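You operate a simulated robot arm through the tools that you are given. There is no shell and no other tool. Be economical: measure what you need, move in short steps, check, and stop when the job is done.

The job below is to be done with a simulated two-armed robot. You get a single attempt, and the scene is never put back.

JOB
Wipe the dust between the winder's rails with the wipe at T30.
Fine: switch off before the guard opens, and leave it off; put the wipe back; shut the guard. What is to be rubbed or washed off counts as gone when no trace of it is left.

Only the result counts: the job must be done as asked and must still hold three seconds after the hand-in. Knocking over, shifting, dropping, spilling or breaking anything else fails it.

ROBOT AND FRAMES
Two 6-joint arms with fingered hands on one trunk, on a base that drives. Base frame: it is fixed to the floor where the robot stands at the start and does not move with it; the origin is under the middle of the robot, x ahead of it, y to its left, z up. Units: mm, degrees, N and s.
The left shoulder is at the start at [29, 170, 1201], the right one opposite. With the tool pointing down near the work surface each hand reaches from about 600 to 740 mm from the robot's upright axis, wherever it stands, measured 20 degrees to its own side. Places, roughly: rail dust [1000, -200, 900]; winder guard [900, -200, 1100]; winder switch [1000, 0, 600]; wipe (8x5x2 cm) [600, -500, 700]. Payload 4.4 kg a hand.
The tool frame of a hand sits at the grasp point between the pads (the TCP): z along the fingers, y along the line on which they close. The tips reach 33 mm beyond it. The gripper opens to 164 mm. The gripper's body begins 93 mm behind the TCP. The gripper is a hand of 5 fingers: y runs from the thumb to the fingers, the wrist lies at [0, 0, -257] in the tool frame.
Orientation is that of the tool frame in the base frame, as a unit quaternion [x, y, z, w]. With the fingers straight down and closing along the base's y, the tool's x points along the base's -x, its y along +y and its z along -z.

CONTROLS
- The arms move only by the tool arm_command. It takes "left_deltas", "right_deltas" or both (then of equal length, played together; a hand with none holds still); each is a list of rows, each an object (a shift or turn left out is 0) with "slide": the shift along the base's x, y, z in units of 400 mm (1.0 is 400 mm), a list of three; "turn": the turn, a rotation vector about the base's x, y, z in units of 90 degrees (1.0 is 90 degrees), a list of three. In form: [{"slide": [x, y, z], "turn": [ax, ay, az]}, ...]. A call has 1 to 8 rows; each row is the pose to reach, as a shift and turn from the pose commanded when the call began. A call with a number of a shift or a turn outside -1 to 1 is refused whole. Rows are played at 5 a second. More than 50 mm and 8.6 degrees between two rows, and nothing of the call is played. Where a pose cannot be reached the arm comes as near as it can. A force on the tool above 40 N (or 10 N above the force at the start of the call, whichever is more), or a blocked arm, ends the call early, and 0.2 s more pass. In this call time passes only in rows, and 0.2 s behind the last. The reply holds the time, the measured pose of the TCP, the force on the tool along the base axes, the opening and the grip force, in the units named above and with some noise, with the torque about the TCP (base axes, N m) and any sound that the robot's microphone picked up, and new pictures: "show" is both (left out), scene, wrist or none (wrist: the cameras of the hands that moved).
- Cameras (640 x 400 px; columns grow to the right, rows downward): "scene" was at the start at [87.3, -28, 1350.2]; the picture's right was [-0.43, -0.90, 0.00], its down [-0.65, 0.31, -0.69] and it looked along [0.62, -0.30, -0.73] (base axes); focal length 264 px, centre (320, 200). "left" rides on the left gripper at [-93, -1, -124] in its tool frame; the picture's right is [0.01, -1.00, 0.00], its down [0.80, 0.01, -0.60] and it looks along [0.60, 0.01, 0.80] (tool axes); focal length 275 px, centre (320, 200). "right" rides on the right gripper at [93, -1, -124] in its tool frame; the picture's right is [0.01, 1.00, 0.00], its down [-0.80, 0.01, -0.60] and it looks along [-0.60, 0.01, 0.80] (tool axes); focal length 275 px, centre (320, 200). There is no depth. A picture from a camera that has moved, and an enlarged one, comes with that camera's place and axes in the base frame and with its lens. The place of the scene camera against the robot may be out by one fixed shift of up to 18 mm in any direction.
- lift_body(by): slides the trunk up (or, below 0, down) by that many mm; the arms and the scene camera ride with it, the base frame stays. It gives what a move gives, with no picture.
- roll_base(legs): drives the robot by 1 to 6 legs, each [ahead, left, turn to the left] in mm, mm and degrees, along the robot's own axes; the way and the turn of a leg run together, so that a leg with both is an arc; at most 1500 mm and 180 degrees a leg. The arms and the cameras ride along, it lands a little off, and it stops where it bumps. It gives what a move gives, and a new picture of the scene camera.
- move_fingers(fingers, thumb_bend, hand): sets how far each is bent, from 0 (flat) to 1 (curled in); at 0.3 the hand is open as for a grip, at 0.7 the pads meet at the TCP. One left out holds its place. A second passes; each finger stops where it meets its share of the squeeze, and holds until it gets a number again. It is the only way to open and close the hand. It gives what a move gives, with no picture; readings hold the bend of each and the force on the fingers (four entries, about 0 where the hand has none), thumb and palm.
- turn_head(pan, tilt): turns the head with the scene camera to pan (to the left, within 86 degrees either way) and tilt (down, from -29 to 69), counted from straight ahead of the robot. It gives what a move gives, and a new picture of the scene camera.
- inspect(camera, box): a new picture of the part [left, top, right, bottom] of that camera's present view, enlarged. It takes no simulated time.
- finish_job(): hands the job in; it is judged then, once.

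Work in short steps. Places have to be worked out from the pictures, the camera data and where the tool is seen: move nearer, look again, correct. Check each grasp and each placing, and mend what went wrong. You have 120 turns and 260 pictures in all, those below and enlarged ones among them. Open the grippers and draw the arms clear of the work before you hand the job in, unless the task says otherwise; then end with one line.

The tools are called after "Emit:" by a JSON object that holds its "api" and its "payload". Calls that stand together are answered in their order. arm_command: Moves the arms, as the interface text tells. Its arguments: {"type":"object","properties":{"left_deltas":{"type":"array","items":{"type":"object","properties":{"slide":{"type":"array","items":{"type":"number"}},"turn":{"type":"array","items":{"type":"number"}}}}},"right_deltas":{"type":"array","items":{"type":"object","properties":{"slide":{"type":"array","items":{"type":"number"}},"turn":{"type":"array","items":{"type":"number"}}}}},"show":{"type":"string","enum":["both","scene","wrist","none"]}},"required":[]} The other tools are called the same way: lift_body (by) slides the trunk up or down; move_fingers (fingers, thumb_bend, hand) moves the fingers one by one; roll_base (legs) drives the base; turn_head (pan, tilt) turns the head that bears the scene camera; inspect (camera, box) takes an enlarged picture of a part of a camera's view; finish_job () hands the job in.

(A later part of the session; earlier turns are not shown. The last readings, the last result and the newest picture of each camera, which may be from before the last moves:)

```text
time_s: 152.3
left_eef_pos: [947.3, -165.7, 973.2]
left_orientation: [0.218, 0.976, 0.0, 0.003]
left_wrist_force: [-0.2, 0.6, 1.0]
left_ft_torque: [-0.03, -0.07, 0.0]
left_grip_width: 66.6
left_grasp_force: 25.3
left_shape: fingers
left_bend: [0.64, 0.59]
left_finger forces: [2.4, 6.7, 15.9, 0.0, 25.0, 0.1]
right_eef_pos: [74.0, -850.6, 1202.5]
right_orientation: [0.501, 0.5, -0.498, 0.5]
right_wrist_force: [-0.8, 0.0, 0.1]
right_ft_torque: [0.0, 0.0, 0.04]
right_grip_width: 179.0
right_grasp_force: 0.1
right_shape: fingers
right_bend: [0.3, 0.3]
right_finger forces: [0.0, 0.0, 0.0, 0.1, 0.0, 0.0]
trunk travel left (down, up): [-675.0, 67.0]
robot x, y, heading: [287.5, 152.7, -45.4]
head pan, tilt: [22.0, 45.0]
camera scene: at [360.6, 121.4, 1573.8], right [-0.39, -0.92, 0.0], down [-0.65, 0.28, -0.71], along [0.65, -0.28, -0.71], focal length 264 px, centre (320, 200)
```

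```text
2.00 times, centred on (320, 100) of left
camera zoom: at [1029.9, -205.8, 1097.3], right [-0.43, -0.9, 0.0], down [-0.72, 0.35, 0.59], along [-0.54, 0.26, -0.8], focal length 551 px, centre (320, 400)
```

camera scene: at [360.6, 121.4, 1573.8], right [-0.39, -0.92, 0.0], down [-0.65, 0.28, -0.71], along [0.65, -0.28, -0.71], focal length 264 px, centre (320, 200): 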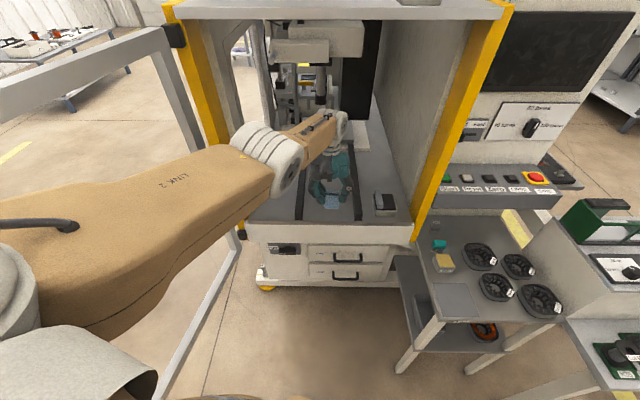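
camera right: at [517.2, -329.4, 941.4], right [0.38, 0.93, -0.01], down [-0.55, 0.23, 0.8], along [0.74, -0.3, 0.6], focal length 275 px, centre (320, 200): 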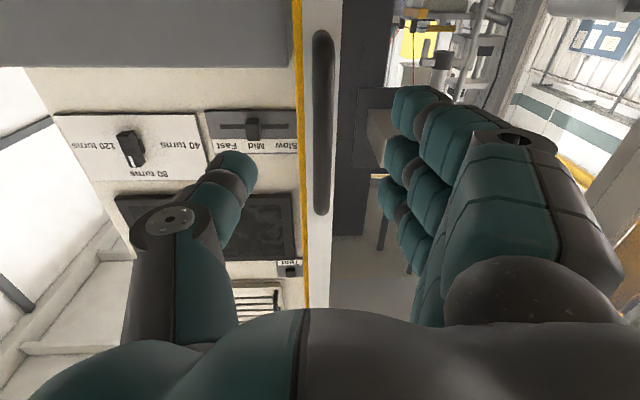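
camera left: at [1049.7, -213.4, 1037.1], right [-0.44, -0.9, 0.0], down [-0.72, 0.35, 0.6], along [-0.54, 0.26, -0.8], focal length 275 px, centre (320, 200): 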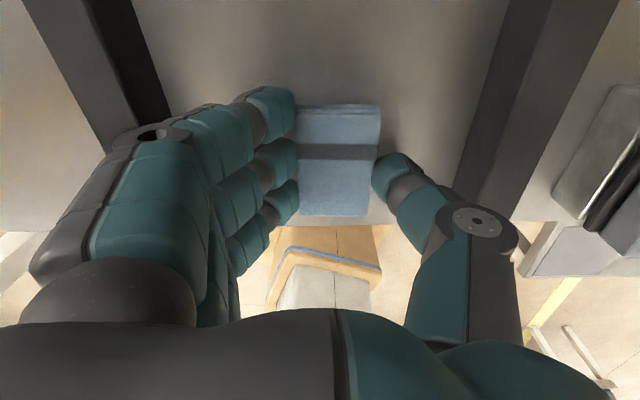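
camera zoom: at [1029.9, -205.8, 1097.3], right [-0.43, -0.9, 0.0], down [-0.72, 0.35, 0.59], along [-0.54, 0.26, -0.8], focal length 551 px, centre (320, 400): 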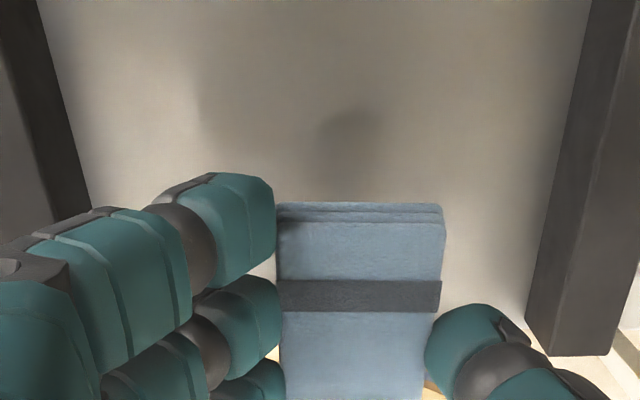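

The cloud is gone; only a soft shadow is visible. Back the hand out of the winder and inspect the bed freely.

Emit:
{"api": "lift_body", "payload": {"by": 38}}

Emit:
{"api": "roll_base", "payload": {"legs": [[-218, -92, 0]]}}

Emit:
{"api": "turn_head", "payload": {"pan": 22, "tilt": 32}}

Emit:
{"api": "inspect", "payload": {"camera": "scene", "box": [240, 140, 400, 260]}}

```text
time_s: 153.2
left_eef_pos: [949.8, -167.4, 1008.2]
left_orientation: [0.217, 0.976, 0.0, 0.002]
left_wrist_force: [0.7, -0.4, -0.9]
left_ft_torque: [-0.05, 0.02, -0.01]
left_grip_width: 66.5
left_grasp_force: 25.3
left_shape: fingers
left_bend: [0.64, 0.59]
left_finger forces: [2.5, 6.6, 15.9, 0.0, 25.1, 0.1]
right_eef_pos: [75.0, -851.0, 1240.6]
right_orientation: [0.502, 0.501, -0.498, 0.499]
right_wrist_force: [1.1, -0.4, -0.4]
right_ft_torque: [0.02, 0.01, 0.0]
right_grip_width: 178.9
right_grasp_force: 0.0
right_shape: fingers
right_bend: [0.3, 0.3]
right_finger forces: [0.0, 0.0, 0.0, 0.0, 0.1, 0.0]
trunk travel left (down, up): [-713.0, 29.0]
robot x, y, heading: [286.8, 151.8, -45.5]
head pan, tilt: [22.0, 45.0]
```

```text
time_s: 154.9
left_eef_pos: [726.8, -74.1, 1009.5]
left_orientation: [0.217, 0.976, -0.001, 0.003]
left_wrist_force: [-0.1, 0.0, -0.1]
left_ft_torque: [-0.02, 0.0, -0.02]
left_grip_width: 66.4
left_grasp_force: 24.7
left_shape: fingers
left_bend: [0.64, 0.59]
left_finger forces: [2.4, 6.5, 15.9, 0.0, 24.9, 0.0]
right_eef_pos: [-148.1, -758.1, 1241.3]
right_orientation: [0.502, 0.5, -0.498, 0.5]
right_wrist_force: [-1.4, 1.0, 0.4]
right_ft_torque: [-0.01, 0.01, 0.06]
right_grip_width: 179.0
right_grasp_force: 0.0
right_shape: fingers
right_bend: [0.3, 0.3]
right_finger forces: [0.0, 0.0, 0.0, 0.0, 0.1, 0.1]
trunk travel left (down, up): [-713.0, 29.0]
robot x, y, heading: [67.0, 246.5, -45.3]
head pan, tilt: [22.0, 45.0]
camera scene: at [140.4, 214.3, 1611.7], right [-0.4, -0.92, 0.0], down [-0.65, 0.28, -0.71], along [0.65, -0.28, -0.71], focal length 264 px, centre (320, 200)
```

scene: 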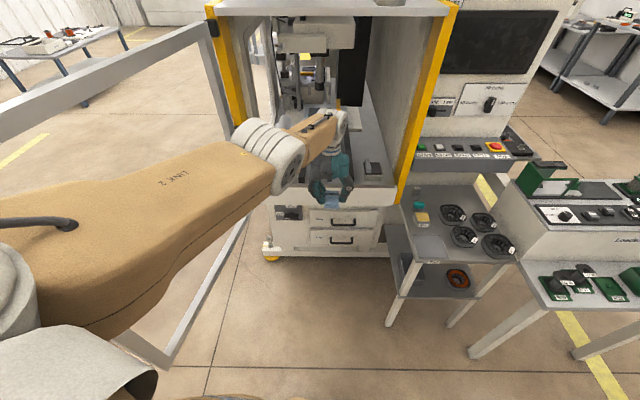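

```text
time_s: 155.7
left_eef_pos: [726.7, -74.3, 1008.9]
left_orientation: [0.218, 0.976, -0.001, 0.003]
left_wrist_force: [1.0, -1.1, -0.7]
left_ft_torque: [0.01, -0.01, -0.01]
left_grip_width: 66.4
left_grasp_force: 25.4
left_shape: fingers
left_bend: [0.64, 0.59]
left_finger forces: [2.4, 6.6, 16.0, 0.0, 25.0, 0.1]
right_eef_pos: [-147.6, -757.1, 1238.9]
right_orientation: [0.501, 0.501, -0.498, 0.5]
right_wrist_force: [0.1, 0.3, -0.3]
right_ft_torque: [-0.01, 0.01, -0.01]
right_grip_width: 178.9
right_grasp_force: 0.1
right_shape: fingers
right_bend: [0.3, 0.3]
right_finger forces: [0.0, 0.0, 0.1, 0.0, 0.0, 0.0]
trunk travel left (down, up): [-713.0, 29.0]
robot x, y, heading: [70.3, 246.2, -45.5]
head pan, tilt: [22.0, 32.0]
camera scene: at [149.1, 210.5, 1631.0], right [-0.4, -0.92, 0.0], down [-0.49, 0.21, -0.85], along [0.78, -0.34, -0.53], focal length 264 px, centre (320, 200)
```

scene: 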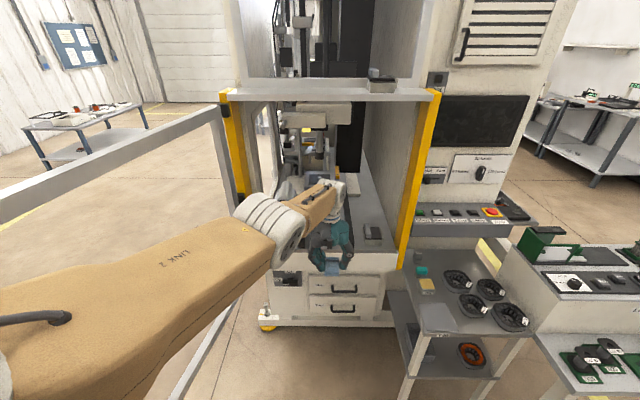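

```text
3.33 times, centred on (320, 200) of scene
camera zoom: at [149.1, 210.5, 1631.0], right [-0.4, -0.92, 0.0], down [-0.49, 0.21, -0.85], along [0.78, -0.34, -0.53], focal length 882 px, centre (320, 200)
```

zoom: 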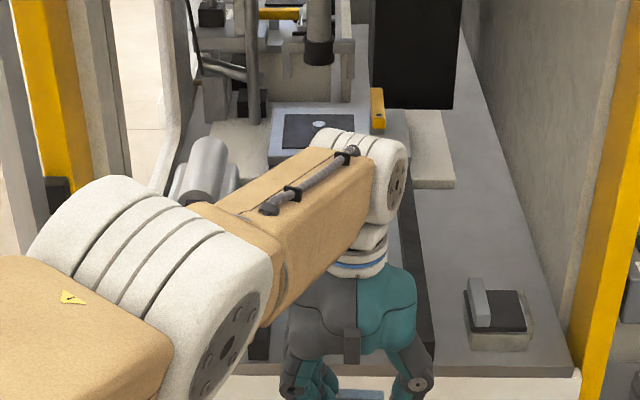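

The arm hides the bed from here. Turn the base back toward the table (-29.5°) and then look at the bed with the head.

Emit:
{"api": "roll_base", "payload": {"legs": [[0, 0, -29.3]]}}

Emit:
{"api": "turn_head", "payload": {"pan": 52, "tilt": 32}}

Emit:
{"api": "inspect", "payload": {"camera": "scene", "box": [240, 140, 400, 260]}}

```text
time_s: 157.5
left_eef_pos: [482.9, -355.9, 1010.9]
left_orientation: [0.459, 0.888, -0.001, 0.003]
left_wrist_force: [-0.6, 0.3, 0.0]
left_ft_torque: [0.03, 0.02, -0.01]
left_grip_width: 66.4
left_grasp_force: 25.4
left_shape: fingers
left_bend: [0.64, 0.59]
left_finger forces: [2.4, 6.7, 15.8, 0.0, 24.9, 0.0]
right_eef_pos: [-613.2, -522.1, 1241.0]
right_orientation: [0.612, 0.356, -0.609, 0.356]
right_wrist_force: [-0.7, 0.1, 0.3]
right_ft_torque: [0.01, 0.03, 0.03]
right_grip_width: 179.0
right_grasp_force: 0.0
right_shape: fingers
right_bend: [0.3, 0.3]
right_finger forces: [0.0, 0.0, 0.0, 0.0, 0.0, 0.0]
trunk travel left (down, up): [-713.0, 29.0]
robot x, y, heading: [69.1, 250.8, -74.9]
head pan, tilt: [22.0, 32.0]
camera scene: at [115.5, 172.4, 1631.1], right [-0.8, -0.6, 0.0], down [-0.32, 0.42, -0.85], along [0.51, -0.68, -0.53], focal length 264 px, centre (320, 200)
```

scene: 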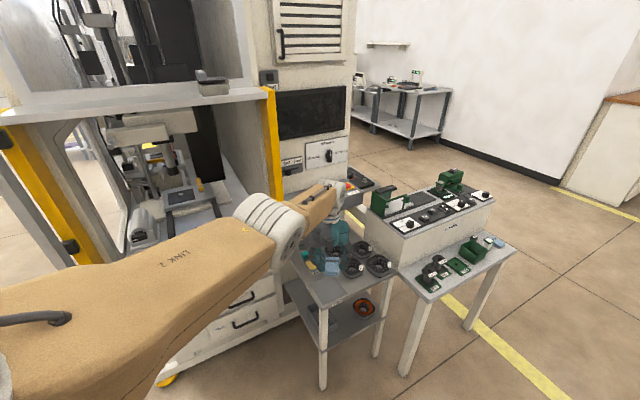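

```text
time_s: 158.5
left_eef_pos: [483.0, -357.6, 1009.6]
left_orientation: [0.459, 0.889, -0.001, 0.002]
left_wrist_force: [0.3, 0.1, -1.6]
left_ft_torque: [-0.02, -0.01, -0.02]
left_grip_width: 66.8
left_grasp_force: 25.2
left_shape: fingers
left_bend: [0.64, 0.59]
left_finger forces: [2.5, 6.7, 15.7, 0.0, 24.9, 0.0]
right_eef_pos: [-613.0, -523.1, 1241.7]
right_orientation: [0.613, 0.356, -0.609, 0.356]
right_wrist_force: [0.5, 0.7, 0.2]
right_ft_torque: [-0.02, 0.02, -0.02]
right_grip_width: 178.9
right_grasp_force: 0.1
right_shape: fingers
right_bend: [0.3, 0.3]
right_finger forces: [0.1, 0.1, 0.1, 0.0, 0.0, 0.0]
trunk travel left (down, up): [-713.0, 29.0]
robot x, y, heading: [65.8, 244.9, -75.0]
head pan, tilt: [52.0, 32.0]
camera scene: at [144.2, 208.8, 1631.1], right [-0.39, -0.92, 0.0], down [-0.49, 0.21, -0.85], along [0.78, -0.33, -0.53], focal length 264 px, centre (320, 200)
```

scene: 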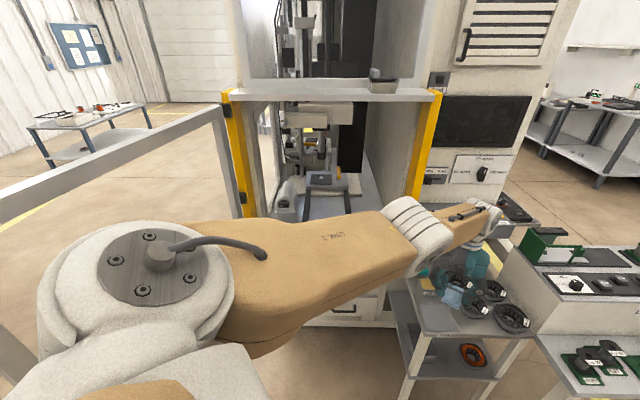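

```text
3.33 times, centred on (320, 200) of scene
camera zoom: at [144.2, 208.8, 1631.1], right [-0.39, -0.92, 0.0], down [-0.49, 0.21, -0.85], along [0.78, -0.33, -0.53], focal length 882 px, centre (320, 200)
```

zoom: 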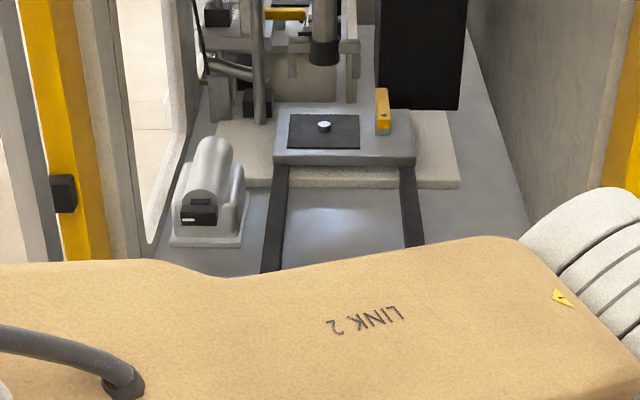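

Back half is clean, but the upper arm hides the front half. Turn the base 20° more and pan the head to look over it.

Emit:
{"api": "roll_base", "payload": {"legs": [[0, 0, -20]]}}

Emit:
{"api": "turn_head", "payload": {"pan": 70, "tilt": 32}}

Emit:
{"api": "inspect", "payload": {"camera": "scene", "box": [260, 150, 380, 240]}}

```text
time_s: 160.0
left_eef_pos: [249.6, -463.2, 1009.8]
left_orientation: [0.608, 0.794, -0.002, 0.003]
left_wrist_force: [-0.5, 0.6, -0.8]
left_ft_torque: [-0.04, -0.01, -0.05]
left_grip_width: 66.7
left_grasp_force: 24.7
left_shape: fingers
left_bend: [0.64, 0.59]
left_finger forces: [2.5, 6.6, 15.8, 0.0, 24.9, 0.1]
right_eef_pos: [-836.7, -239.6, 1240.0]
right_orientation: [0.665, 0.243, -0.663, 0.243]
right_wrist_force: [0.5, 0.4, -0.5]
right_ft_torque: [-0.04, 0.01, 0.03]
right_grip_width: 179.1
right_grasp_force: 0.1
right_shape: fingers
right_bend: [0.3, 0.3]
right_finger forces: [0.0, 0.0, 0.0, 0.0, 0.0, 0.0]
trunk travel left (down, up): [-713.0, 29.0]
robot x, y, heading: [67.1, 246.5, -94.9]
head pan, tilt: [52.0, 32.0]
camera scene: at [122.9, 182.6, 1631.2], right [-0.68, -0.73, 0.0], down [-0.39, 0.36, -0.85], along [0.62, -0.58, -0.53], focal length 264 px, centre (320, 200)
```

scene: 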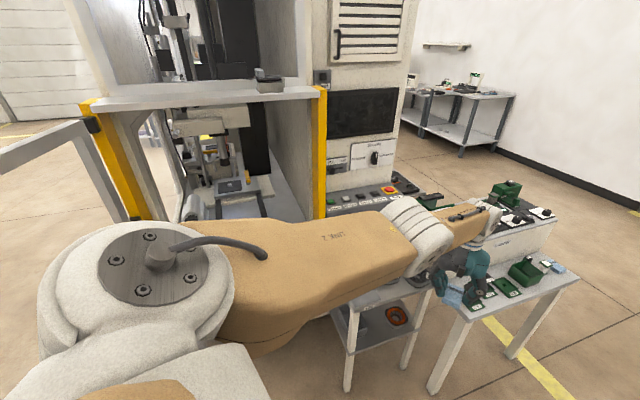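

```text
time_s: 160.8
left_eef_pos: [250.0, -462.9, 1009.1]
left_orientation: [0.608, 0.794, -0.002, 0.002]
left_wrist_force: [0.3, -0.5, 0.2]
left_ft_torque: [0.05, -0.03, 0.0]
left_grip_width: 66.6
left_grasp_force: 25.2
left_shape: fingers
left_bend: [0.64, 0.59]
left_finger forces: [2.6, 6.8, 15.9, 0.0, 24.8, 0.1]
right_eef_pos: [-835.9, -239.1, 1240.9]
right_orientation: [0.665, 0.244, -0.662, 0.244]
right_wrist_force: [0.2, 0.4, 0.1]
right_ft_torque: [0.01, 0.02, -0.01]
right_grip_width: 178.8
right_grasp_force: 0.0
right_shape: fingers
right_bend: [0.3, 0.3]
right_finger forces: [0.0, 0.1, 0.1, 0.0, 0.0, 0.1]
trunk travel left (down, up): [-713.0, 29.0]
robot x, y, heading: [70.3, 246.8, -95.0]
head pan, tilt: [70.0, 32.0]
camera scene: at [139.3, 205.3, 1631.1], right [-0.42, -0.91, 0.0], down [-0.48, 0.23, -0.85], along [0.77, -0.36, -0.53], focal length 264 px, centre (320, 200)
```

scene: 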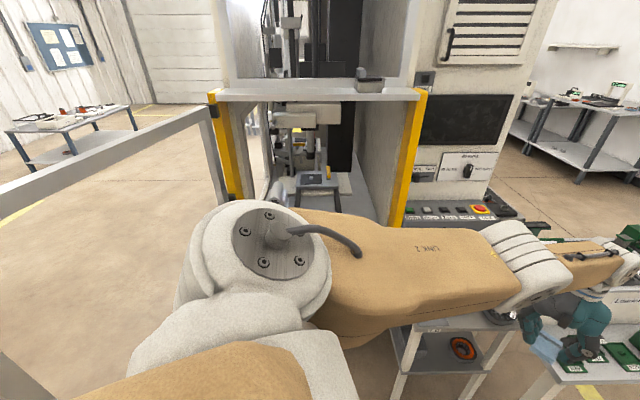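

```text
4.44 times, centred on (320, 195) of scene
camera zoom: at [139.3, 205.3, 1631.1], right [-0.42, -0.91, 0.0], down [-0.48, 0.23, -0.85], along [0.77, -0.36, -0.53], focal length 1176 px, centre (320, 222)
```

zoom: 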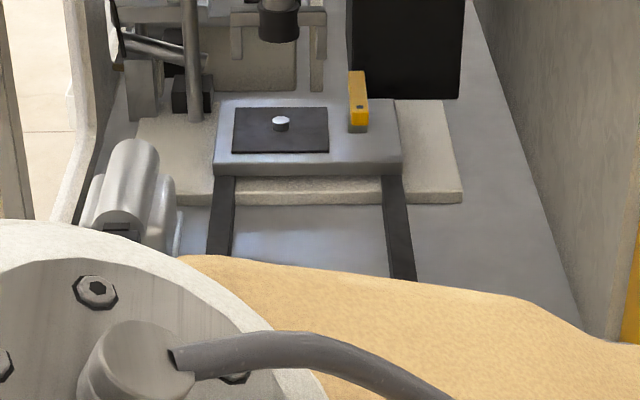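

The shoulder blocks this view. I'll back off to about x=-50 and face the winder (heading -25°) so the head looks between the arms.

Emit:
{"api": "roll_base", "payload": {"legs": [[0, -120, 0], [0, 0, 70]]}}

Emit:
{"api": "turn_head", "payload": {"pan": -4, "tilt": 34}}

Emit:
{"api": "inspect", "payload": {"camera": "scene", "box": [250, 140, 390, 240]}}

```text
time_s: 165.0
left_eef_pos: [680.5, 184.8, 1010.0]
left_orientation: [0.043, 0.999, 0.0, 0.003]
left_wrist_force: [-1.0, -0.4, -0.7]
left_ft_torque: [0.04, -0.01, 0.01]
left_grip_width: 66.7
left_grasp_force: 25.0
left_shape: fingers
left_bend: [0.64, 0.59]
left_finger forces: [2.5, 6.7, 15.7, 0.0, 24.9, 0.0]
right_eef_pos: [98.1, -758.3, 1240.8]
right_orientation: [0.406, 0.581, -0.403, 0.579]
right_wrist_force: [1.0, 0.5, -0.9]
right_ft_torque: [0.03, -0.05, -0.04]
right_grip_width: 178.9
right_grasp_force: 0.0
right_shape: fingers
right_bend: [0.3, 0.3]
right_finger forces: [0.0, 0.0, 0.1, 0.0, 0.0, 0.0]
trunk travel left (down, up): [-713.0, 29.0]
robot x, y, heading: [-52.8, 257.3, -25.1]
head pan, tilt: [70.0, 32.0]
camera scene: at [14.7, 323.1, 1631.1], right [0.71, -0.71, 0.0], down [-0.38, -0.37, -0.85], along [0.6, 0.6, -0.53], focal length 264 px, centre (320, 200)
```

scene: 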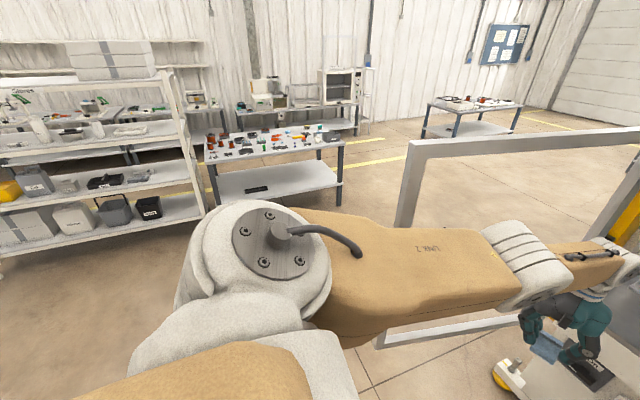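

```text
time_s: 166.5
left_eef_pos: [680.5, 184.7, 1010.0]
left_orientation: [0.042, 0.999, 0.0, 0.003]
left_wrist_force: [-0.5, -1.6, 0.4]
left_ft_torque: [0.04, -0.01, -0.02]
left_grip_width: 66.6
left_grasp_force: 24.5
left_shape: fingers
left_bend: [0.64, 0.59]
left_finger forces: [2.4, 6.7, 15.7, 0.0, 24.9, 0.0]
right_eef_pos: [96.7, -759.2, 1240.3]
right_orientation: [0.406, 0.582, -0.401, 0.58]
right_wrist_force: [0.5, 0.0, 0.2]
right_ft_torque: [0.02, -0.01, -0.01]
right_grip_width: 178.9
right_grasp_force: 0.0
right_shape: fingers
right_bend: [0.3, 0.3]
right_finger forces: [0.1, 0.0, 0.1, 0.0, 0.1, 0.0]
trunk travel left (down, up): [-713.0, 29.0]
robot x, y, heading: [-47.0, 256.3, -25.1]
head pan, tilt: [-4.0, 34.0]
camera scene: at [28.7, 216.7, 1628.0], right [-0.49, -0.87, 0.0], down [-0.49, 0.27, -0.83], along [0.72, -0.4, -0.56], focal length 264 px, centre (320, 200)
```

scene: 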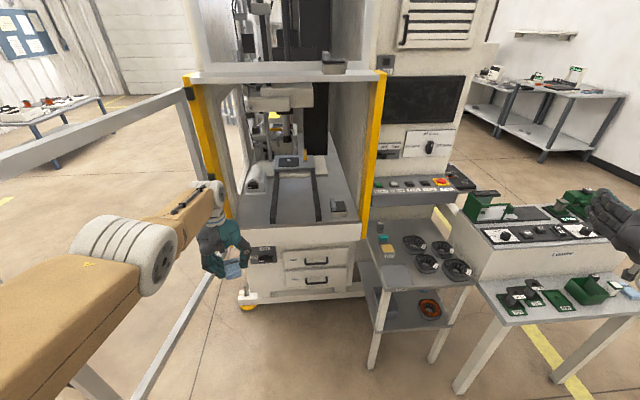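

```text
4.00 times, centred on (320, 190) of scene
camera zoom: at [28.7, 216.7, 1628.0], right [-0.49, -0.87, 0.0], down [-0.49, 0.27, -0.83], along [0.72, -0.4, -0.56], focal length 1058 px, centre (320, 240)
```

zoom: 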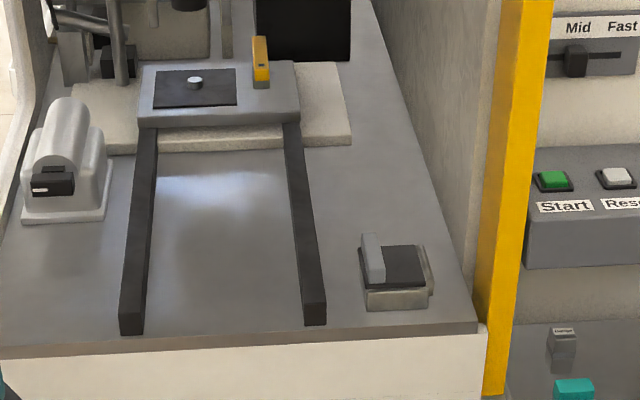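

Clear view now. Zoom further on the strip between the rails.

Emit:
{"api": "inspect", "payload": {"camera": "scene", "box": [268, 165, 328, 215]}}

```text
8.00 times, centred on (298, 190) of scene
camera zoom: at [28.7, 216.7, 1628.0], right [-0.49, -0.87, 0.0], down [-0.49, 0.27, -0.83], along [0.72, -0.4, -0.56], focal length 2116 px, centre (496, 280)
```

zoom: 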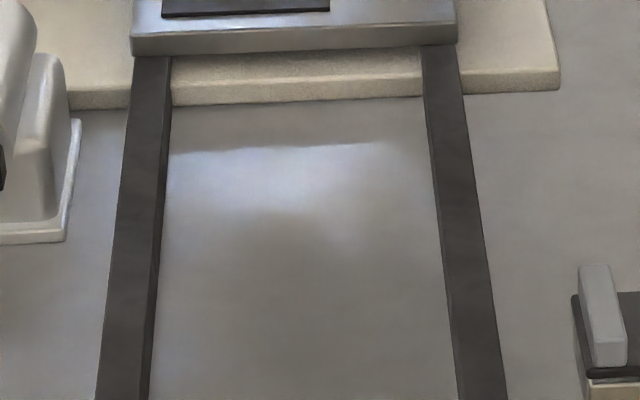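

The strip between the rails is clean (only soft reflections). Now return to the table: turn to heading -74.7 and drive so the hand comes above the wipe's place, then yaw the hand back.

Emit:
{"api": "roll_base", "payload": {"legs": [[0, 0, -49.6], [152, 143, 0]]}}

Emit:
{"api": "arm_command", "payload": {"left_deltas": [{"turn": [0, 0, 0.08]}, {"turn": [0, 0, 0.16]}, {"turn": [0, 0, 0.24]}, {"turn": [0, 0, 0.325]}], "show": "wrist"}}

Emit:
{"api": "turn_head", "payload": {"pan": 25, "tilt": 50}}

```text
time_s: 170.4
left_eef_pos: [549.9, -449.8, 1009.0]
left_orientation: [0.455, 0.891, -0.001, 0.002]
left_wrist_force: [0.4, -0.1, -0.9]
left_ft_torque: [0.05, 0.06, 0.02]
left_grip_width: 66.5
left_grasp_force: 24.9
left_shape: fingers
left_bend: [0.64, 0.59]
left_finger forces: [2.5, 6.7, 15.7, 0.0, 24.9, 0.0]
right_eef_pos: [-544.3, -625.7, 1240.9]
right_orientation: [0.61, 0.361, -0.607, 0.36]
right_wrist_force: [0.6, -0.9, -0.5]
right_ft_torque: [-0.01, 0.0, 0.0]
right_grip_width: 178.8
right_grasp_force: 0.1
right_shape: fingers
right_bend: [0.3, 0.3]
right_finger forces: [0.1, 0.1, 0.0, 0.0, 0.0, 0.0]
trunk travel left (down, up): [-713.0, 29.0]
robot x, y, heading: [127.3, 149.3, -74.1]
head pan, tilt: [-4.0, 34.0]
camera scene: at [140.9, 59.9, 1627.9], right [-0.98, -0.2, 0.0], down [-0.11, 0.55, -0.83], along [0.17, -0.81, -0.56], focal length 264 px, centre (320, 200)
```

scene: 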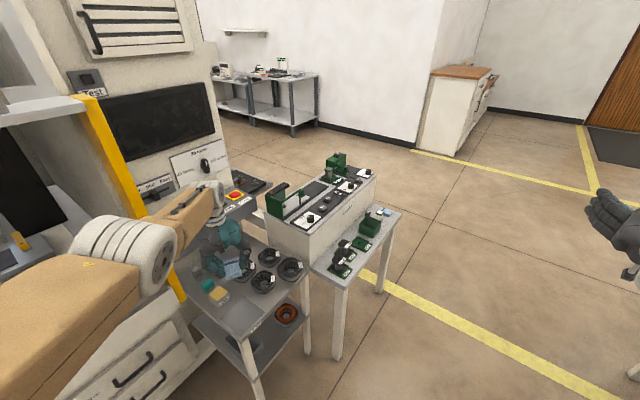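

```text
time_s: 171.4
left_eef_pos: [550.4, -449.0, 1009.6]
left_orientation: [0.214, 0.977, -0.001, 0.003]
left_wrist_force: [0.7, 0.0, -0.4]
left_ft_torque: [-0.01, 0.02, 0.01]
left_grip_width: 66.7
left_grasp_force: 24.9
left_shape: fingers
left_bend: [0.64, 0.59]
left_finger forces: [2.5, 6.8, 15.7, 0.1, 24.9, 0.0]
right_eef_pos: [-545.2, -625.5, 1239.7]
right_orientation: [0.611, 0.36, -0.607, 0.359]
right_wrist_force: [0.2, -0.6, -0.9]
right_ft_torque: [0.0, 0.01, -0.04]
right_grip_width: 179.1
right_grasp_force: 0.0
right_shape: fingers
right_bend: [0.3, 0.3]
right_finger forces: [0.1, 0.0, 0.0, 0.0, 0.0, 0.1]
trunk travel left (down, up): [-713.0, 29.0]
robot x, y, heading: [127.3, 149.8, -74.2]
head pan, tilt: [-4.0, 34.0]
camera left: at [632.2, -488.6, 1133.8], right [-0.43, -0.9, 0.0], down [-0.73, 0.34, 0.6], along [-0.54, 0.25, -0.8], focal length 275 px, centre (320, 200)
```

left: 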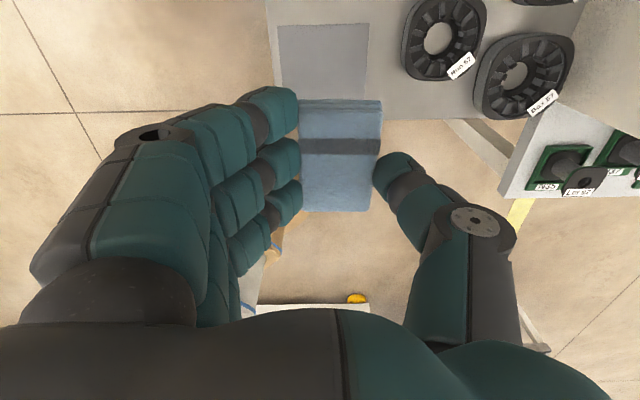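

```text
time_s: 172.3
left_eef_pos: [550.8, -448.2, 1008.6]
left_orientation: [0.217, 0.976, -0.002, 0.003]
left_wrist_force: [0.1, -0.1, -0.6]
left_ft_torque: [-0.01, 0.0, -0.01]
left_grip_width: 66.6
left_grasp_force: 24.7
left_shape: fingers
left_bend: [0.64, 0.59]
left_finger forces: [2.5, 6.7, 15.6, 0.0, 24.9, 0.0]
right_eef_pos: [-546.1, -625.2, 1240.5]
right_orientation: [0.611, 0.36, -0.607, 0.359]
right_wrist_force: [-0.1, -1.0, -0.7]
right_ft_torque: [0.0, 0.02, 0.01]
right_grip_width: 178.9
right_grasp_force: 0.0
right_shape: fingers
right_bend: [0.3, 0.3]
right_finger forces: [0.1, 0.0, 0.0, 0.0, 0.0, 0.1]
trunk travel left (down, up): [-713.0, 29.0]
robot x, y, heading: [131.0, 148.3, -74.1]
head pan, tilt: [25.0, 50.0]
camera scene: at [172.2, 88.8, 1604.8], right [-0.76, -0.65, 0.0], down [-0.5, 0.58, -0.64], along [0.42, -0.49, -0.77], focal length 264 px, centre (320, 200)
```

scene: 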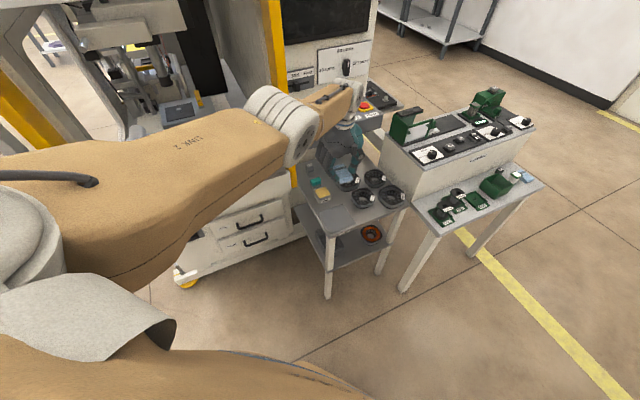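

Aligned above the marked place. Lower the trunk 200 mm and check against the mark.

Emit:
{"api": "lift_body", "payload": {"by": -205}}

Emit:
{"api": "inspect", "payload": {"camera": "left", "box": [160, 0, 480, 200]}}

Emit:
{"api": "inspect", "payload": {"camera": "scene", "box": [290, 110, 410, 200]}}

```text
time_s: 174.5
left_eef_pos: [549.8, -446.3, 804.4]
left_orientation: [0.215, 0.977, -0.001, 0.002]
left_wrist_force: [0.7, 1.2, 0.2]
left_ft_torque: [-0.01, -0.03, -0.01]
left_grip_width: 66.7
left_grasp_force: 24.7
left_shape: fingers
left_bend: [0.64, 0.59]
left_finger forces: [2.4, 6.7, 15.6, 0.0, 24.8, 0.0]
right_eef_pos: [-545.5, -624.4, 1037.3]
right_orientation: [0.611, 0.359, -0.607, 0.359]
right_wrist_force: [0.4, -0.2, 0.1]
right_ft_torque: [0.01, 0.02, 0.03]
right_grip_width: 179.0
right_grasp_force: 0.0
right_shape: fingers
right_bend: [0.3, 0.3]
right_finger forces: [0.0, 0.0, 0.0, 0.1, 0.0, 0.0]
trunk travel left (down, up): [-508.0, 234.0]
robot x, y, heading: [129.1, 150.5, -74.1]
head pan, tilt: [25.0, 50.0]
```

```text
2.00 times, centred on (320, 100) of left
camera zoom: at [632.3, -488.7, 929.3], right [-0.43, -0.9, 0.0], down [-0.73, 0.35, 0.59], along [-0.54, 0.26, -0.8], focal length 551 px, centre (320, 400)
```

zoom: 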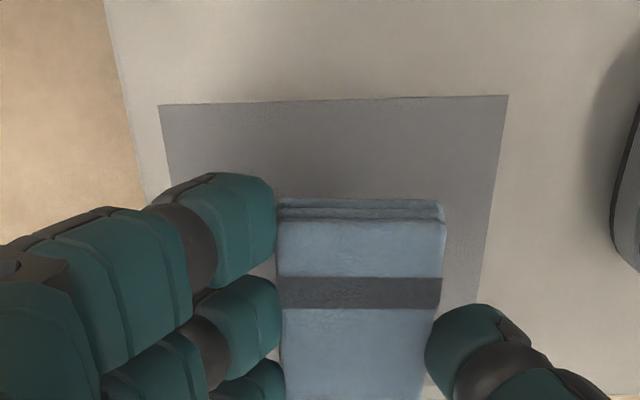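

```text
4.44 times, centred on (350, 155) of scene
camera zoom: at [174.0, 83.0, 1399.7], right [-0.76, -0.65, 0.0], down [-0.5, 0.58, -0.64], along [0.42, -0.49, -0.77], focal length 1176 px, centre (187, 400)
```

zoom: 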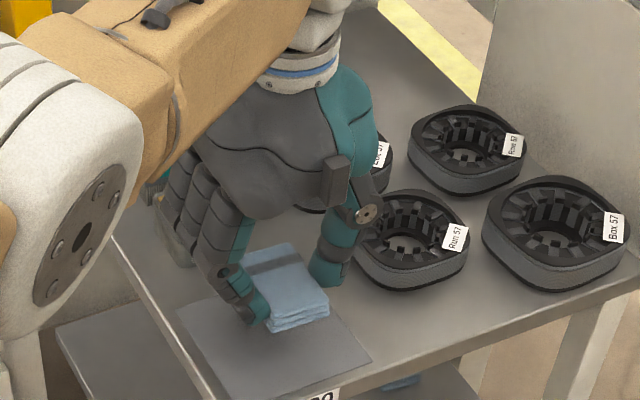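

Nearly same as the original spot; shift 7 mm in -y and lower to just above contact.

Emit:
{"api": "arm_command", "payload": {"left_deltas": [{"slide": [-0.003, -0.018, 0]}, {"slide": [-0.003, -0.018, 0]}], "show": "none"}}

Emit:
{"api": "lift_body", "payload": {"by": -34}}

Emit:
{"api": "lift_body", "payload": {"by": -4}}

```text
time_s: 175.1
left_eef_pos: [548.1, -452.9, 804.7]
left_orientation: [0.215, 0.977, -0.002, 0.003]
left_wrist_force: [0.7, -0.4, -0.1]
left_ft_torque: [-0.02, -0.01, -0.02]
left_grip_width: 66.9
left_grasp_force: 24.7
left_shape: fingers
left_bend: [0.64, 0.59]
left_finger forces: [2.6, 6.7, 15.6, 0.0, 24.7, 0.0]
right_eef_pos: [-545.8, -624.8, 1036.2]
right_orientation: [0.609, 0.361, -0.607, 0.36]
right_wrist_force: [0.1, -0.5, -0.3]
right_ft_torque: [0.01, 0.0, -0.04]
right_grip_width: 178.8
right_grasp_force: 0.1
right_shape: fingers
right_bend: [0.3, 0.3]
right_finger forces: [0.0, 0.1, 0.0, 0.0, 0.0, 0.1]
trunk travel left (down, up): [-508.0, 234.0]
robot x, y, heading: [129.7, 149.8, -74.3]
head pan, tilt: [25.0, 50.0]
```

```text
time_s: 175.9
left_eef_pos: [548.4, -456.4, 770.8]
left_orientation: [0.216, 0.976, -0.002, 0.004]
left_wrist_force: [-0.4, -0.7, -0.4]
left_ft_torque: [-0.01, 0.03, 0.0]
left_grip_width: 66.6
left_grasp_force: 24.7
left_shape: fingers
left_bend: [0.64, 0.59]
left_finger forces: [2.4, 6.7, 15.6, 0.1, 24.6, 0.1]
right_eef_pos: [-545.2, -624.5, 1002.3]
right_orientation: [0.611, 0.359, -0.607, 0.36]
right_wrist_force: [0.8, -0.4, 0.5]
right_ft_torque: [0.02, 0.0, 0.01]
right_grip_width: 178.6
right_grasp_force: 0.3
right_shape: fingers
right_bend: [0.3, 0.3]
right_finger forces: [0.0, 0.0, 0.1, 0.1, 0.0, 0.0]
trunk travel left (down, up): [-474.0, 268.0]
robot x, y, heading: [127.4, 145.8, -74.3]
head pan, tilt: [25.0, 50.0]
```

```text
time_s: 176.4
left_eef_pos: [548.3, -456.3, 765.9]
left_orientation: [0.215, 0.977, 0.0, 0.003]
left_wrist_force: [0.2, 0.2, 0.6]
left_ft_torque: [-0.02, -0.01, -0.01]
left_grip_width: 66.8
left_grasp_force: 24.4
left_shape: fingers
left_bend: [0.64, 0.59]
left_finger forces: [2.5, 6.6, 15.6, 0.0, 24.7, 0.1]
right_eef_pos: [-545.5, -624.4, 997.1]
right_orientation: [0.61, 0.36, -0.607, 0.36]
right_wrist_force: [0.3, -0.2, -0.2]
right_ft_torque: [-0.01, 0.0, 0.01]
right_grip_width: 178.9
right_grasp_force: 0.0
right_shape: fingers
right_bend: [0.3, 0.3]
right_finger forces: [0.1, 0.0, 0.0, 0.0, 0.0, 0.0]
trunk travel left (down, up): [-470.0, 272.0]
robot x, y, heading: [128.6, 151.9, -74.5]
head pan, tilt: [25.0, 50.0]
```

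Not quite touching; lower 2 mm more, then open gently and rise.

Emit:
{"api": "lift_body", "payload": {"by": -2}}

Emit:
{"api": "move_fingers", "payload": {"hand": "left", "fingers": 0.58, "thumb_bend": 0.56}}

Emit:
{"api": "inspect", "payload": {"camera": "left", "box": [160, 50, 480, 250]}}

Emit:
{"api": "inspect", "payload": {"camera": "scene", "box": [290, 130, 410, 220]}}

```text
time_s: 176.9
left_eef_pos: [547.7, -455.6, 763.4]
left_orientation: [0.216, 0.976, -0.001, 0.003]
left_wrist_force: [0.4, -0.3, -0.2]
left_ft_torque: [-0.03, -0.01, 0.02]
left_grip_width: 66.7
left_grasp_force: 24.9
left_shape: fingers
left_bend: [0.64, 0.59]
left_finger forces: [2.5, 6.8, 15.5, 0.0, 24.8, 0.0]
right_eef_pos: [-545.1, -623.7, 995.7]
right_orientation: [0.611, 0.359, -0.607, 0.359]
right_wrist_force: [-0.4, 0.0, -0.4]
right_ft_torque: [0.01, -0.02, 0.0]
right_grip_width: 178.6
right_grasp_force: 0.1
right_shape: fingers
right_bend: [0.3, 0.3]
right_finger forces: [0.0, 0.1, 0.0, 0.0, 0.0, 0.1]
trunk travel left (down, up): [-468.0, 274.0]
robot x, y, heading: [125.9, 150.2, -74.1]
head pan, tilt: [25.0, 50.0]
```

```text
time_s: 177.9
left_eef_pos: [547.9, -457.1, 764.2]
left_orientation: [0.215, 0.977, -0.001, 0.002]
left_wrist_force: [-0.1, -0.5, 0.6]
left_ft_torque: [0.0, 0.03, -0.02]
left_grip_width: 74.8
left_grasp_force: 0.1
left_shape: fingers
left_bend: [0.57, 0.56]
left_finger forces: [0.0, 0.0, 0.0, 0.0, 0.0, 0.0]
right_eef_pos: [-546.0, -624.1, 996.1]
right_orientation: [0.61, 0.36, -0.607, 0.359]
right_wrist_force: [0.7, 0.1, 0.0]
right_ft_torque: [-0.01, 0.01, -0.02]
right_grip_width: 179.1
right_grasp_force: 0.0
right_shape: fingers
right_bend: [0.3, 0.3]
right_finger forces: [0.1, 0.0, 0.0, 0.0, 0.1, 0.0]
trunk travel left (down, up): [-468.0, 274.0]
robot x, y, heading: [126.6, 149.2, -74.2]
head pan, tilt: [25.0, 50.0]
```

```text
2.00 times, centred on (320, 150) of left
camera zoom: at [631.1, -496.0, 888.9], right [-0.43, -0.9, 0.0], down [-0.72, 0.35, 0.6], along [-0.54, 0.26, -0.8], focal length 551 px, centre (320, 300)
```

zoom: 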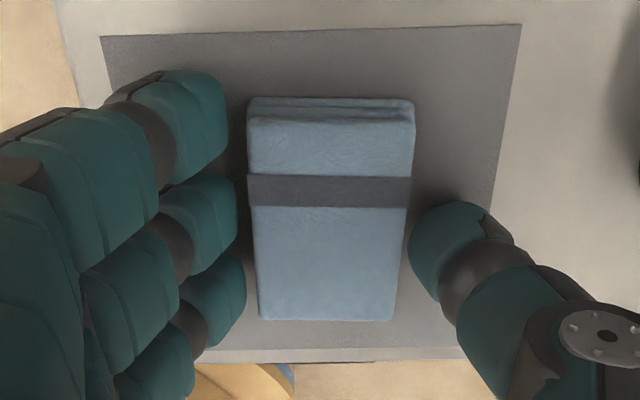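

```text
4.44 times, centred on (350, 175) of scene
camera zoom: at [175.1, 79.1, 1359.4], right [-0.76, -0.65, 0.0], down [-0.5, 0.58, -0.64], along [0.42, -0.49, -0.77], focal length 1176 px, centre (187, 311)
```

zoom: 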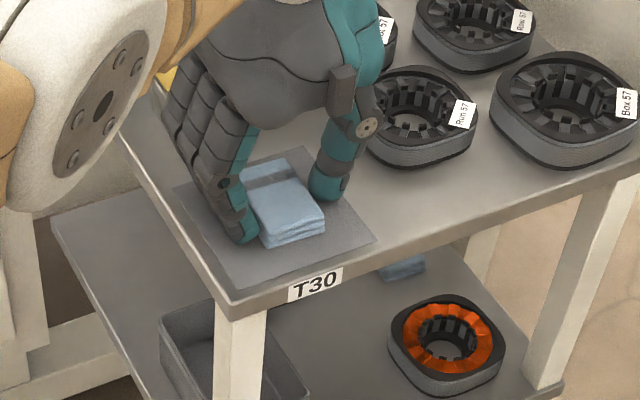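

The wipe lies on its mark at T30, released. Raise straight up, then swing the right arm back to the front.

Emit:
{"api": "lift_body", "payload": {"by": 230}}

Emit:
{"api": "arm_command", "payload": {"right_deltas": [{"slide": [0.0875, -0.0625, 0], "turn": [0, 0, 0.0312]}, {"slide": [0.1775, -0.12, 0], "turn": [0, 0, 0.0624]}, {"slide": [0.27, -0.1725, 0], "turn": [0, 0, 0.0936]}, {"slide": [0.3675, -0.2225, 0], "turn": [0, 0, 0.125]}, {"slide": [0.465, -0.265, 0], "turn": [0, 0, 0.156]}, {"slide": [0.5625, -0.305, 0], "turn": [0, 0, 0.187]}, {"slide": [0.665, -0.3375, 0], "turn": [0, 0, 0.218]}, {"slide": [0.7675, -0.365, 0], "turn": [0, 0, 0.25]}], "show": "none"}}

Emit:
{"api": "arm_command", "payload": {"right_deltas": [{"slide": [0.1025, -0.025, 0], "turn": [0, 0, 0.0312]}, {"slide": [0.2075, -0.0425, 0], "turn": [0, 0, 0.0624]}, {"slide": [0.3125, -0.0565, 0], "turn": [0, 0, 0.0936]}, {"slide": [0.4225, -0.065, 0], "turn": [0, 0, 0.125]}, {"slide": [0.529, -0.0675, 0], "turn": [0, 0, 0.156]}, {"slide": [0.635, -0.065, 0], "turn": [0, 0, 0.187]}, {"slide": [0.74, -0.0575, 0], "turn": [0, 0, 0.218]}, {"slide": [0.8475, -0.045, 0], "turn": [0, 0, 0.25]}], "show": "scene"}}

Emit:
{"api": "inspect", "payload": {"camera": "scene", "box": [290, 110, 410, 200]}}

```text
time_s: 180.4
left_eef_pos: [549.0, -459.9, 1009.4]
left_orientation: [0.214, 0.977, -0.012, 0.007]
left_wrist_force: [0.3, 0.3, -0.3]
left_ft_torque: [0.03, 0.06, 0.0]
left_grip_width: 74.8
left_grasp_force: 0.1
left_shape: fingers
left_bend: [0.57, 0.56]
left_finger forces: [0.0, 0.0, 0.0, 0.1, 0.0, 0.1]
right_eef_pos: [-546.4, -625.6, 1224.6]
right_orientation: [0.611, 0.359, -0.608, 0.359]
right_wrist_force: [-0.2, 0.4, 0.1]
right_ft_torque: [0.05, 0.05, 0.0]
right_grip_width: 178.8
right_grasp_force: 0.0
right_shape: fingers
right_bend: [0.3, 0.3]
right_finger forces: [0.0, 0.1, 0.1, 0.1, 0.1, 0.0]
trunk travel left (down, up): [-698.0, 44.0]
robot x, y, heading: [128.1, 147.1, -74.1]
head pan, tilt: [25.0, 50.0]
```

```text
time_s: 182.2
left_eef_pos: [549.5, -459.9, 1008.2]
left_orientation: [0.215, 0.976, -0.011, 0.007]
left_wrist_force: [0.4, 0.0, -1.2]
left_ft_torque: [0.01, 0.05, 0.02]
left_grip_width: 74.9
left_grasp_force: 0.0
left_shape: fingers
left_bend: [0.57, 0.56]
left_finger forces: [0.1, 0.0, 0.1, 0.0, 0.1, 0.0]
right_eef_pos: [-238.6, -771.5, 1226.6]
right_orientation: [0.529, 0.472, -0.525, 0.471]
right_wrist_force: [0.1, 1.0, -0.4]
right_ft_torque: [-0.03, 0.0, -0.07]
right_grip_width: 178.9
right_grasp_force: 0.0
right_shape: fingers
right_bend: [0.3, 0.3]
right_finger forces: [0.1, 0.0, 0.1, 0.0, 0.1, 0.0]
trunk travel left (down, up): [-698.0, 44.0]
robot x, y, heading: [126.5, 150.1, -74.4]
head pan, tilt: [25.0, 50.0]
```

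```text
time_s: 184.0
left_eef_pos: [550.3, -459.8, 1008.1]
left_orientation: [0.215, 0.976, -0.01, 0.008]
left_wrist_force: [0.3, 0.2, 0.3]
left_ft_torque: [0.01, 0.06, -0.03]
left_grip_width: 74.9
left_grasp_force: 0.1
left_shape: fingers
left_bend: [0.57, 0.56]
left_finger forces: [0.1, 0.0, 0.1, 0.0, 0.1, 0.0]
right_eef_pos: [101.4, -787.7, 1225.7]
right_orientation: [0.426, 0.566, -0.423, 0.564]
right_wrist_force: [0.8, -0.5, 0.1]
right_ft_torque: [0.0, 0.0, -0.01]
right_grip_width: 178.9
right_grasp_force: 0.1
right_shape: fingers
right_bend: [0.3, 0.3]
right_finger forces: [0.0, 0.0, 0.1, 0.0, 0.1, 0.0]
trunk travel left (down, up): [-698.0, 44.0]
robot x, y, heading: [124.7, 150.2, -74.3]
head pan, tilt: [25.0, 50.0]
camera scene: at [174.1, 88.8, 1589.7], right [-0.76, -0.65, 0.0], down [-0.5, 0.58, -0.64], along [0.42, -0.49, -0.77], focal length 264 px, centre (320, 200)
```

scene: 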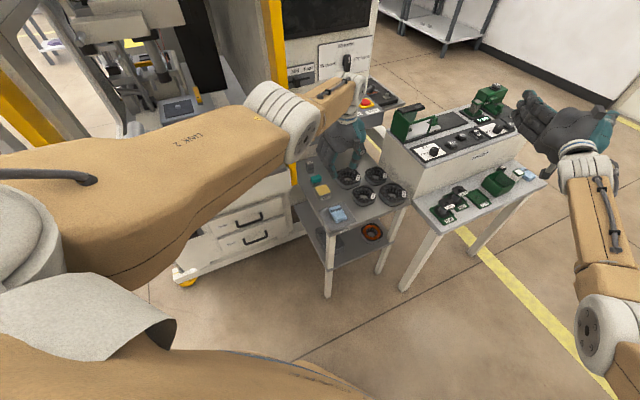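

```text
4.44 times, centred on (350, 155) of scene
camera zoom: at [174.1, 88.8, 1589.7], right [-0.76, -0.65, 0.0], down [-0.5, 0.58, -0.64], along [0.42, -0.49, -0.77], focal length 1176 px, centre (187, 400)
```

zoom: 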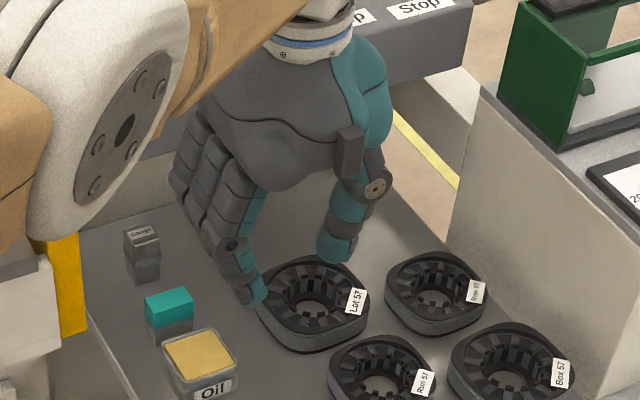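

Wipe is back in place. Now retrace the route to the guard's outer side: back off, face -y, and reverse past the guard edge.

Emit:
{"api": "roll_base", "payload": {"legs": [[-240, 0, 0], [0, 0, -15.7], [0, -75, 0]]}}

Emit:
{"api": "turn_head", "payload": {"pan": 50, "tilt": 35}}

Emit:
{"api": "lift_body", "payload": {"by": -192}}

```text
time_s: 187.3
left_eef_pos: [223.6, -321.9, 1010.2]
left_orientation: [0.348, 0.937, -0.012, 0.006]
left_wrist_force: [-0.5, 0.0, 0.2]
left_ft_torque: [0.03, -0.13, 0.03]
left_grip_width: 74.7
left_grasp_force: 0.1
left_shape: fingers
left_bend: [0.57, 0.56]
left_finger forces: [0.0, 0.0, 0.0, 0.0, 0.0, 0.0]
right_eef_pos: [-299.2, -513.6, 1223.9]
right_orientation: [0.501, 0.501, -0.497, 0.501]
right_wrist_force: [-0.7, 0.9, 0.1]
right_ft_torque: [-0.02, 0.0, 0.07]
right_grip_width: 178.7
right_grasp_force: 0.1
right_shape: fingers
right_bend: [0.3, 0.3]
right_finger forces: [0.0, 0.0, 0.0, 0.0, 0.0, 0.0]
trunk travel left (down, up): [-698.0, 44.0]
robot x, y, heading: [-15.2, 380.7, -89.9]
head pan, tilt: [25.0, 50.0]
camera scene: at [8.5, 308.0, 1589.8], right [-0.91, -0.42, 0.0], down [-0.32, 0.7, -0.64], along [0.27, -0.58, -0.77], focal length 264 px, centre (320, 200)
```

scene: 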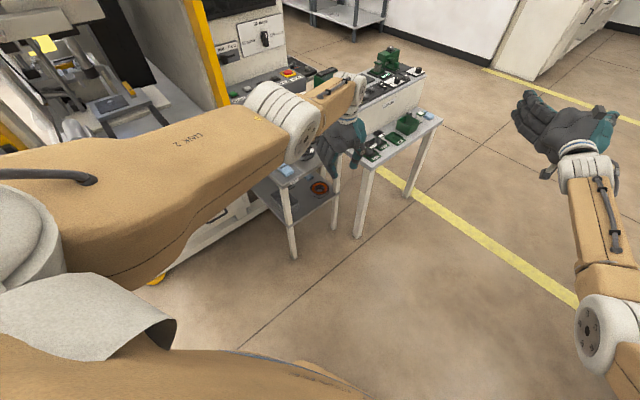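

```text
time_s: 188.2
left_eef_pos: [225.3, -320.6, 1009.4]
left_orientation: [0.348, 0.938, -0.011, 0.006]
left_wrist_force: [-0.8, -0.2, 0.1]
left_ft_torque: [-0.03, 0.01, 0.0]
left_grip_width: 74.9
left_grasp_force: 0.0
left_shape: fingers
left_bend: [0.57, 0.56]
left_finger forces: [0.0, 0.1, 0.0, 0.0, 0.0, 0.0]
right_eef_pos: [-296.1, -514.3, 1224.5]
right_orientation: [0.501, 0.501, -0.497, 0.5]
right_wrist_force: [-0.5, -0.2, 0.4]
right_ft_torque: [-0.01, -0.01, -0.04]
right_grip_width: 178.8
right_grasp_force: 0.0
right_shape: fingers
right_bend: [0.3, 0.3]
right_finger forces: [0.0, 0.0, 0.1, 0.0, 0.0, 0.1]
trunk travel left (down, up): [-698.0, 44.0]
robot x, y, heading: [-14.1, 380.6, -90.1]
head pan, tilt: [50.0, 35.0]
camera scene: at [46.6, 320.9, 1611.4], right [-0.65, -0.76, 0.0], down [-0.44, 0.37, -0.82], along [0.63, -0.53, -0.57], focal length 264 px, centre (320, 200)
```

scene: 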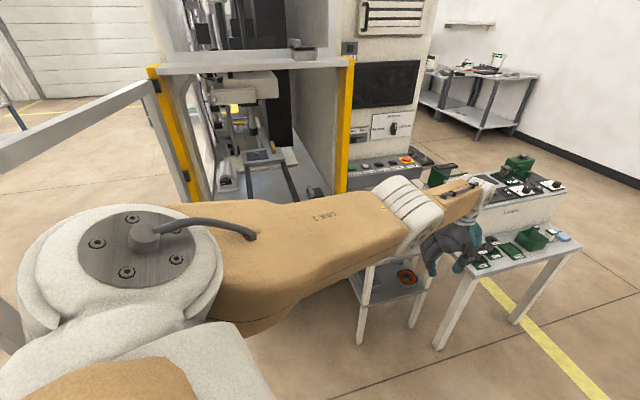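

```text
time_s: 190.3
left_eef_pos: [224.5, -320.2, 818.5]
left_orientation: [0.348, 0.937, -0.012, 0.007]
left_wrist_force: [0.1, 0.5, 0.4]
left_ft_torque: [0.01, 0.0, -0.01]
left_grip_width: 74.9
left_grasp_force: 0.0
left_shape: fingers
left_bend: [0.57, 0.56]
left_finger forces: [0.0, 0.0, 0.1, 0.0, 0.1, 0.1]
right_eef_pos: [-296.0, -514.5, 1033.7]
right_orientation: [0.501, 0.502, -0.497, 0.5]
right_wrist_force: [-0.3, 0.3, -0.1]
right_ft_torque: [0.02, -0.02, 0.01]
right_grip_width: 178.7
right_grasp_force: 0.0
right_shape: fingers
right_bend: [0.3, 0.3]
right_finger forces: [0.0, 0.0, 0.1, 0.0, 0.0, 0.0]
trunk travel left (down, up): [-506.0, 236.0]
robot x, y, heading: [-16.1, 383.2, -90.4]
head pan, tilt: [50.0, 35.0]
```

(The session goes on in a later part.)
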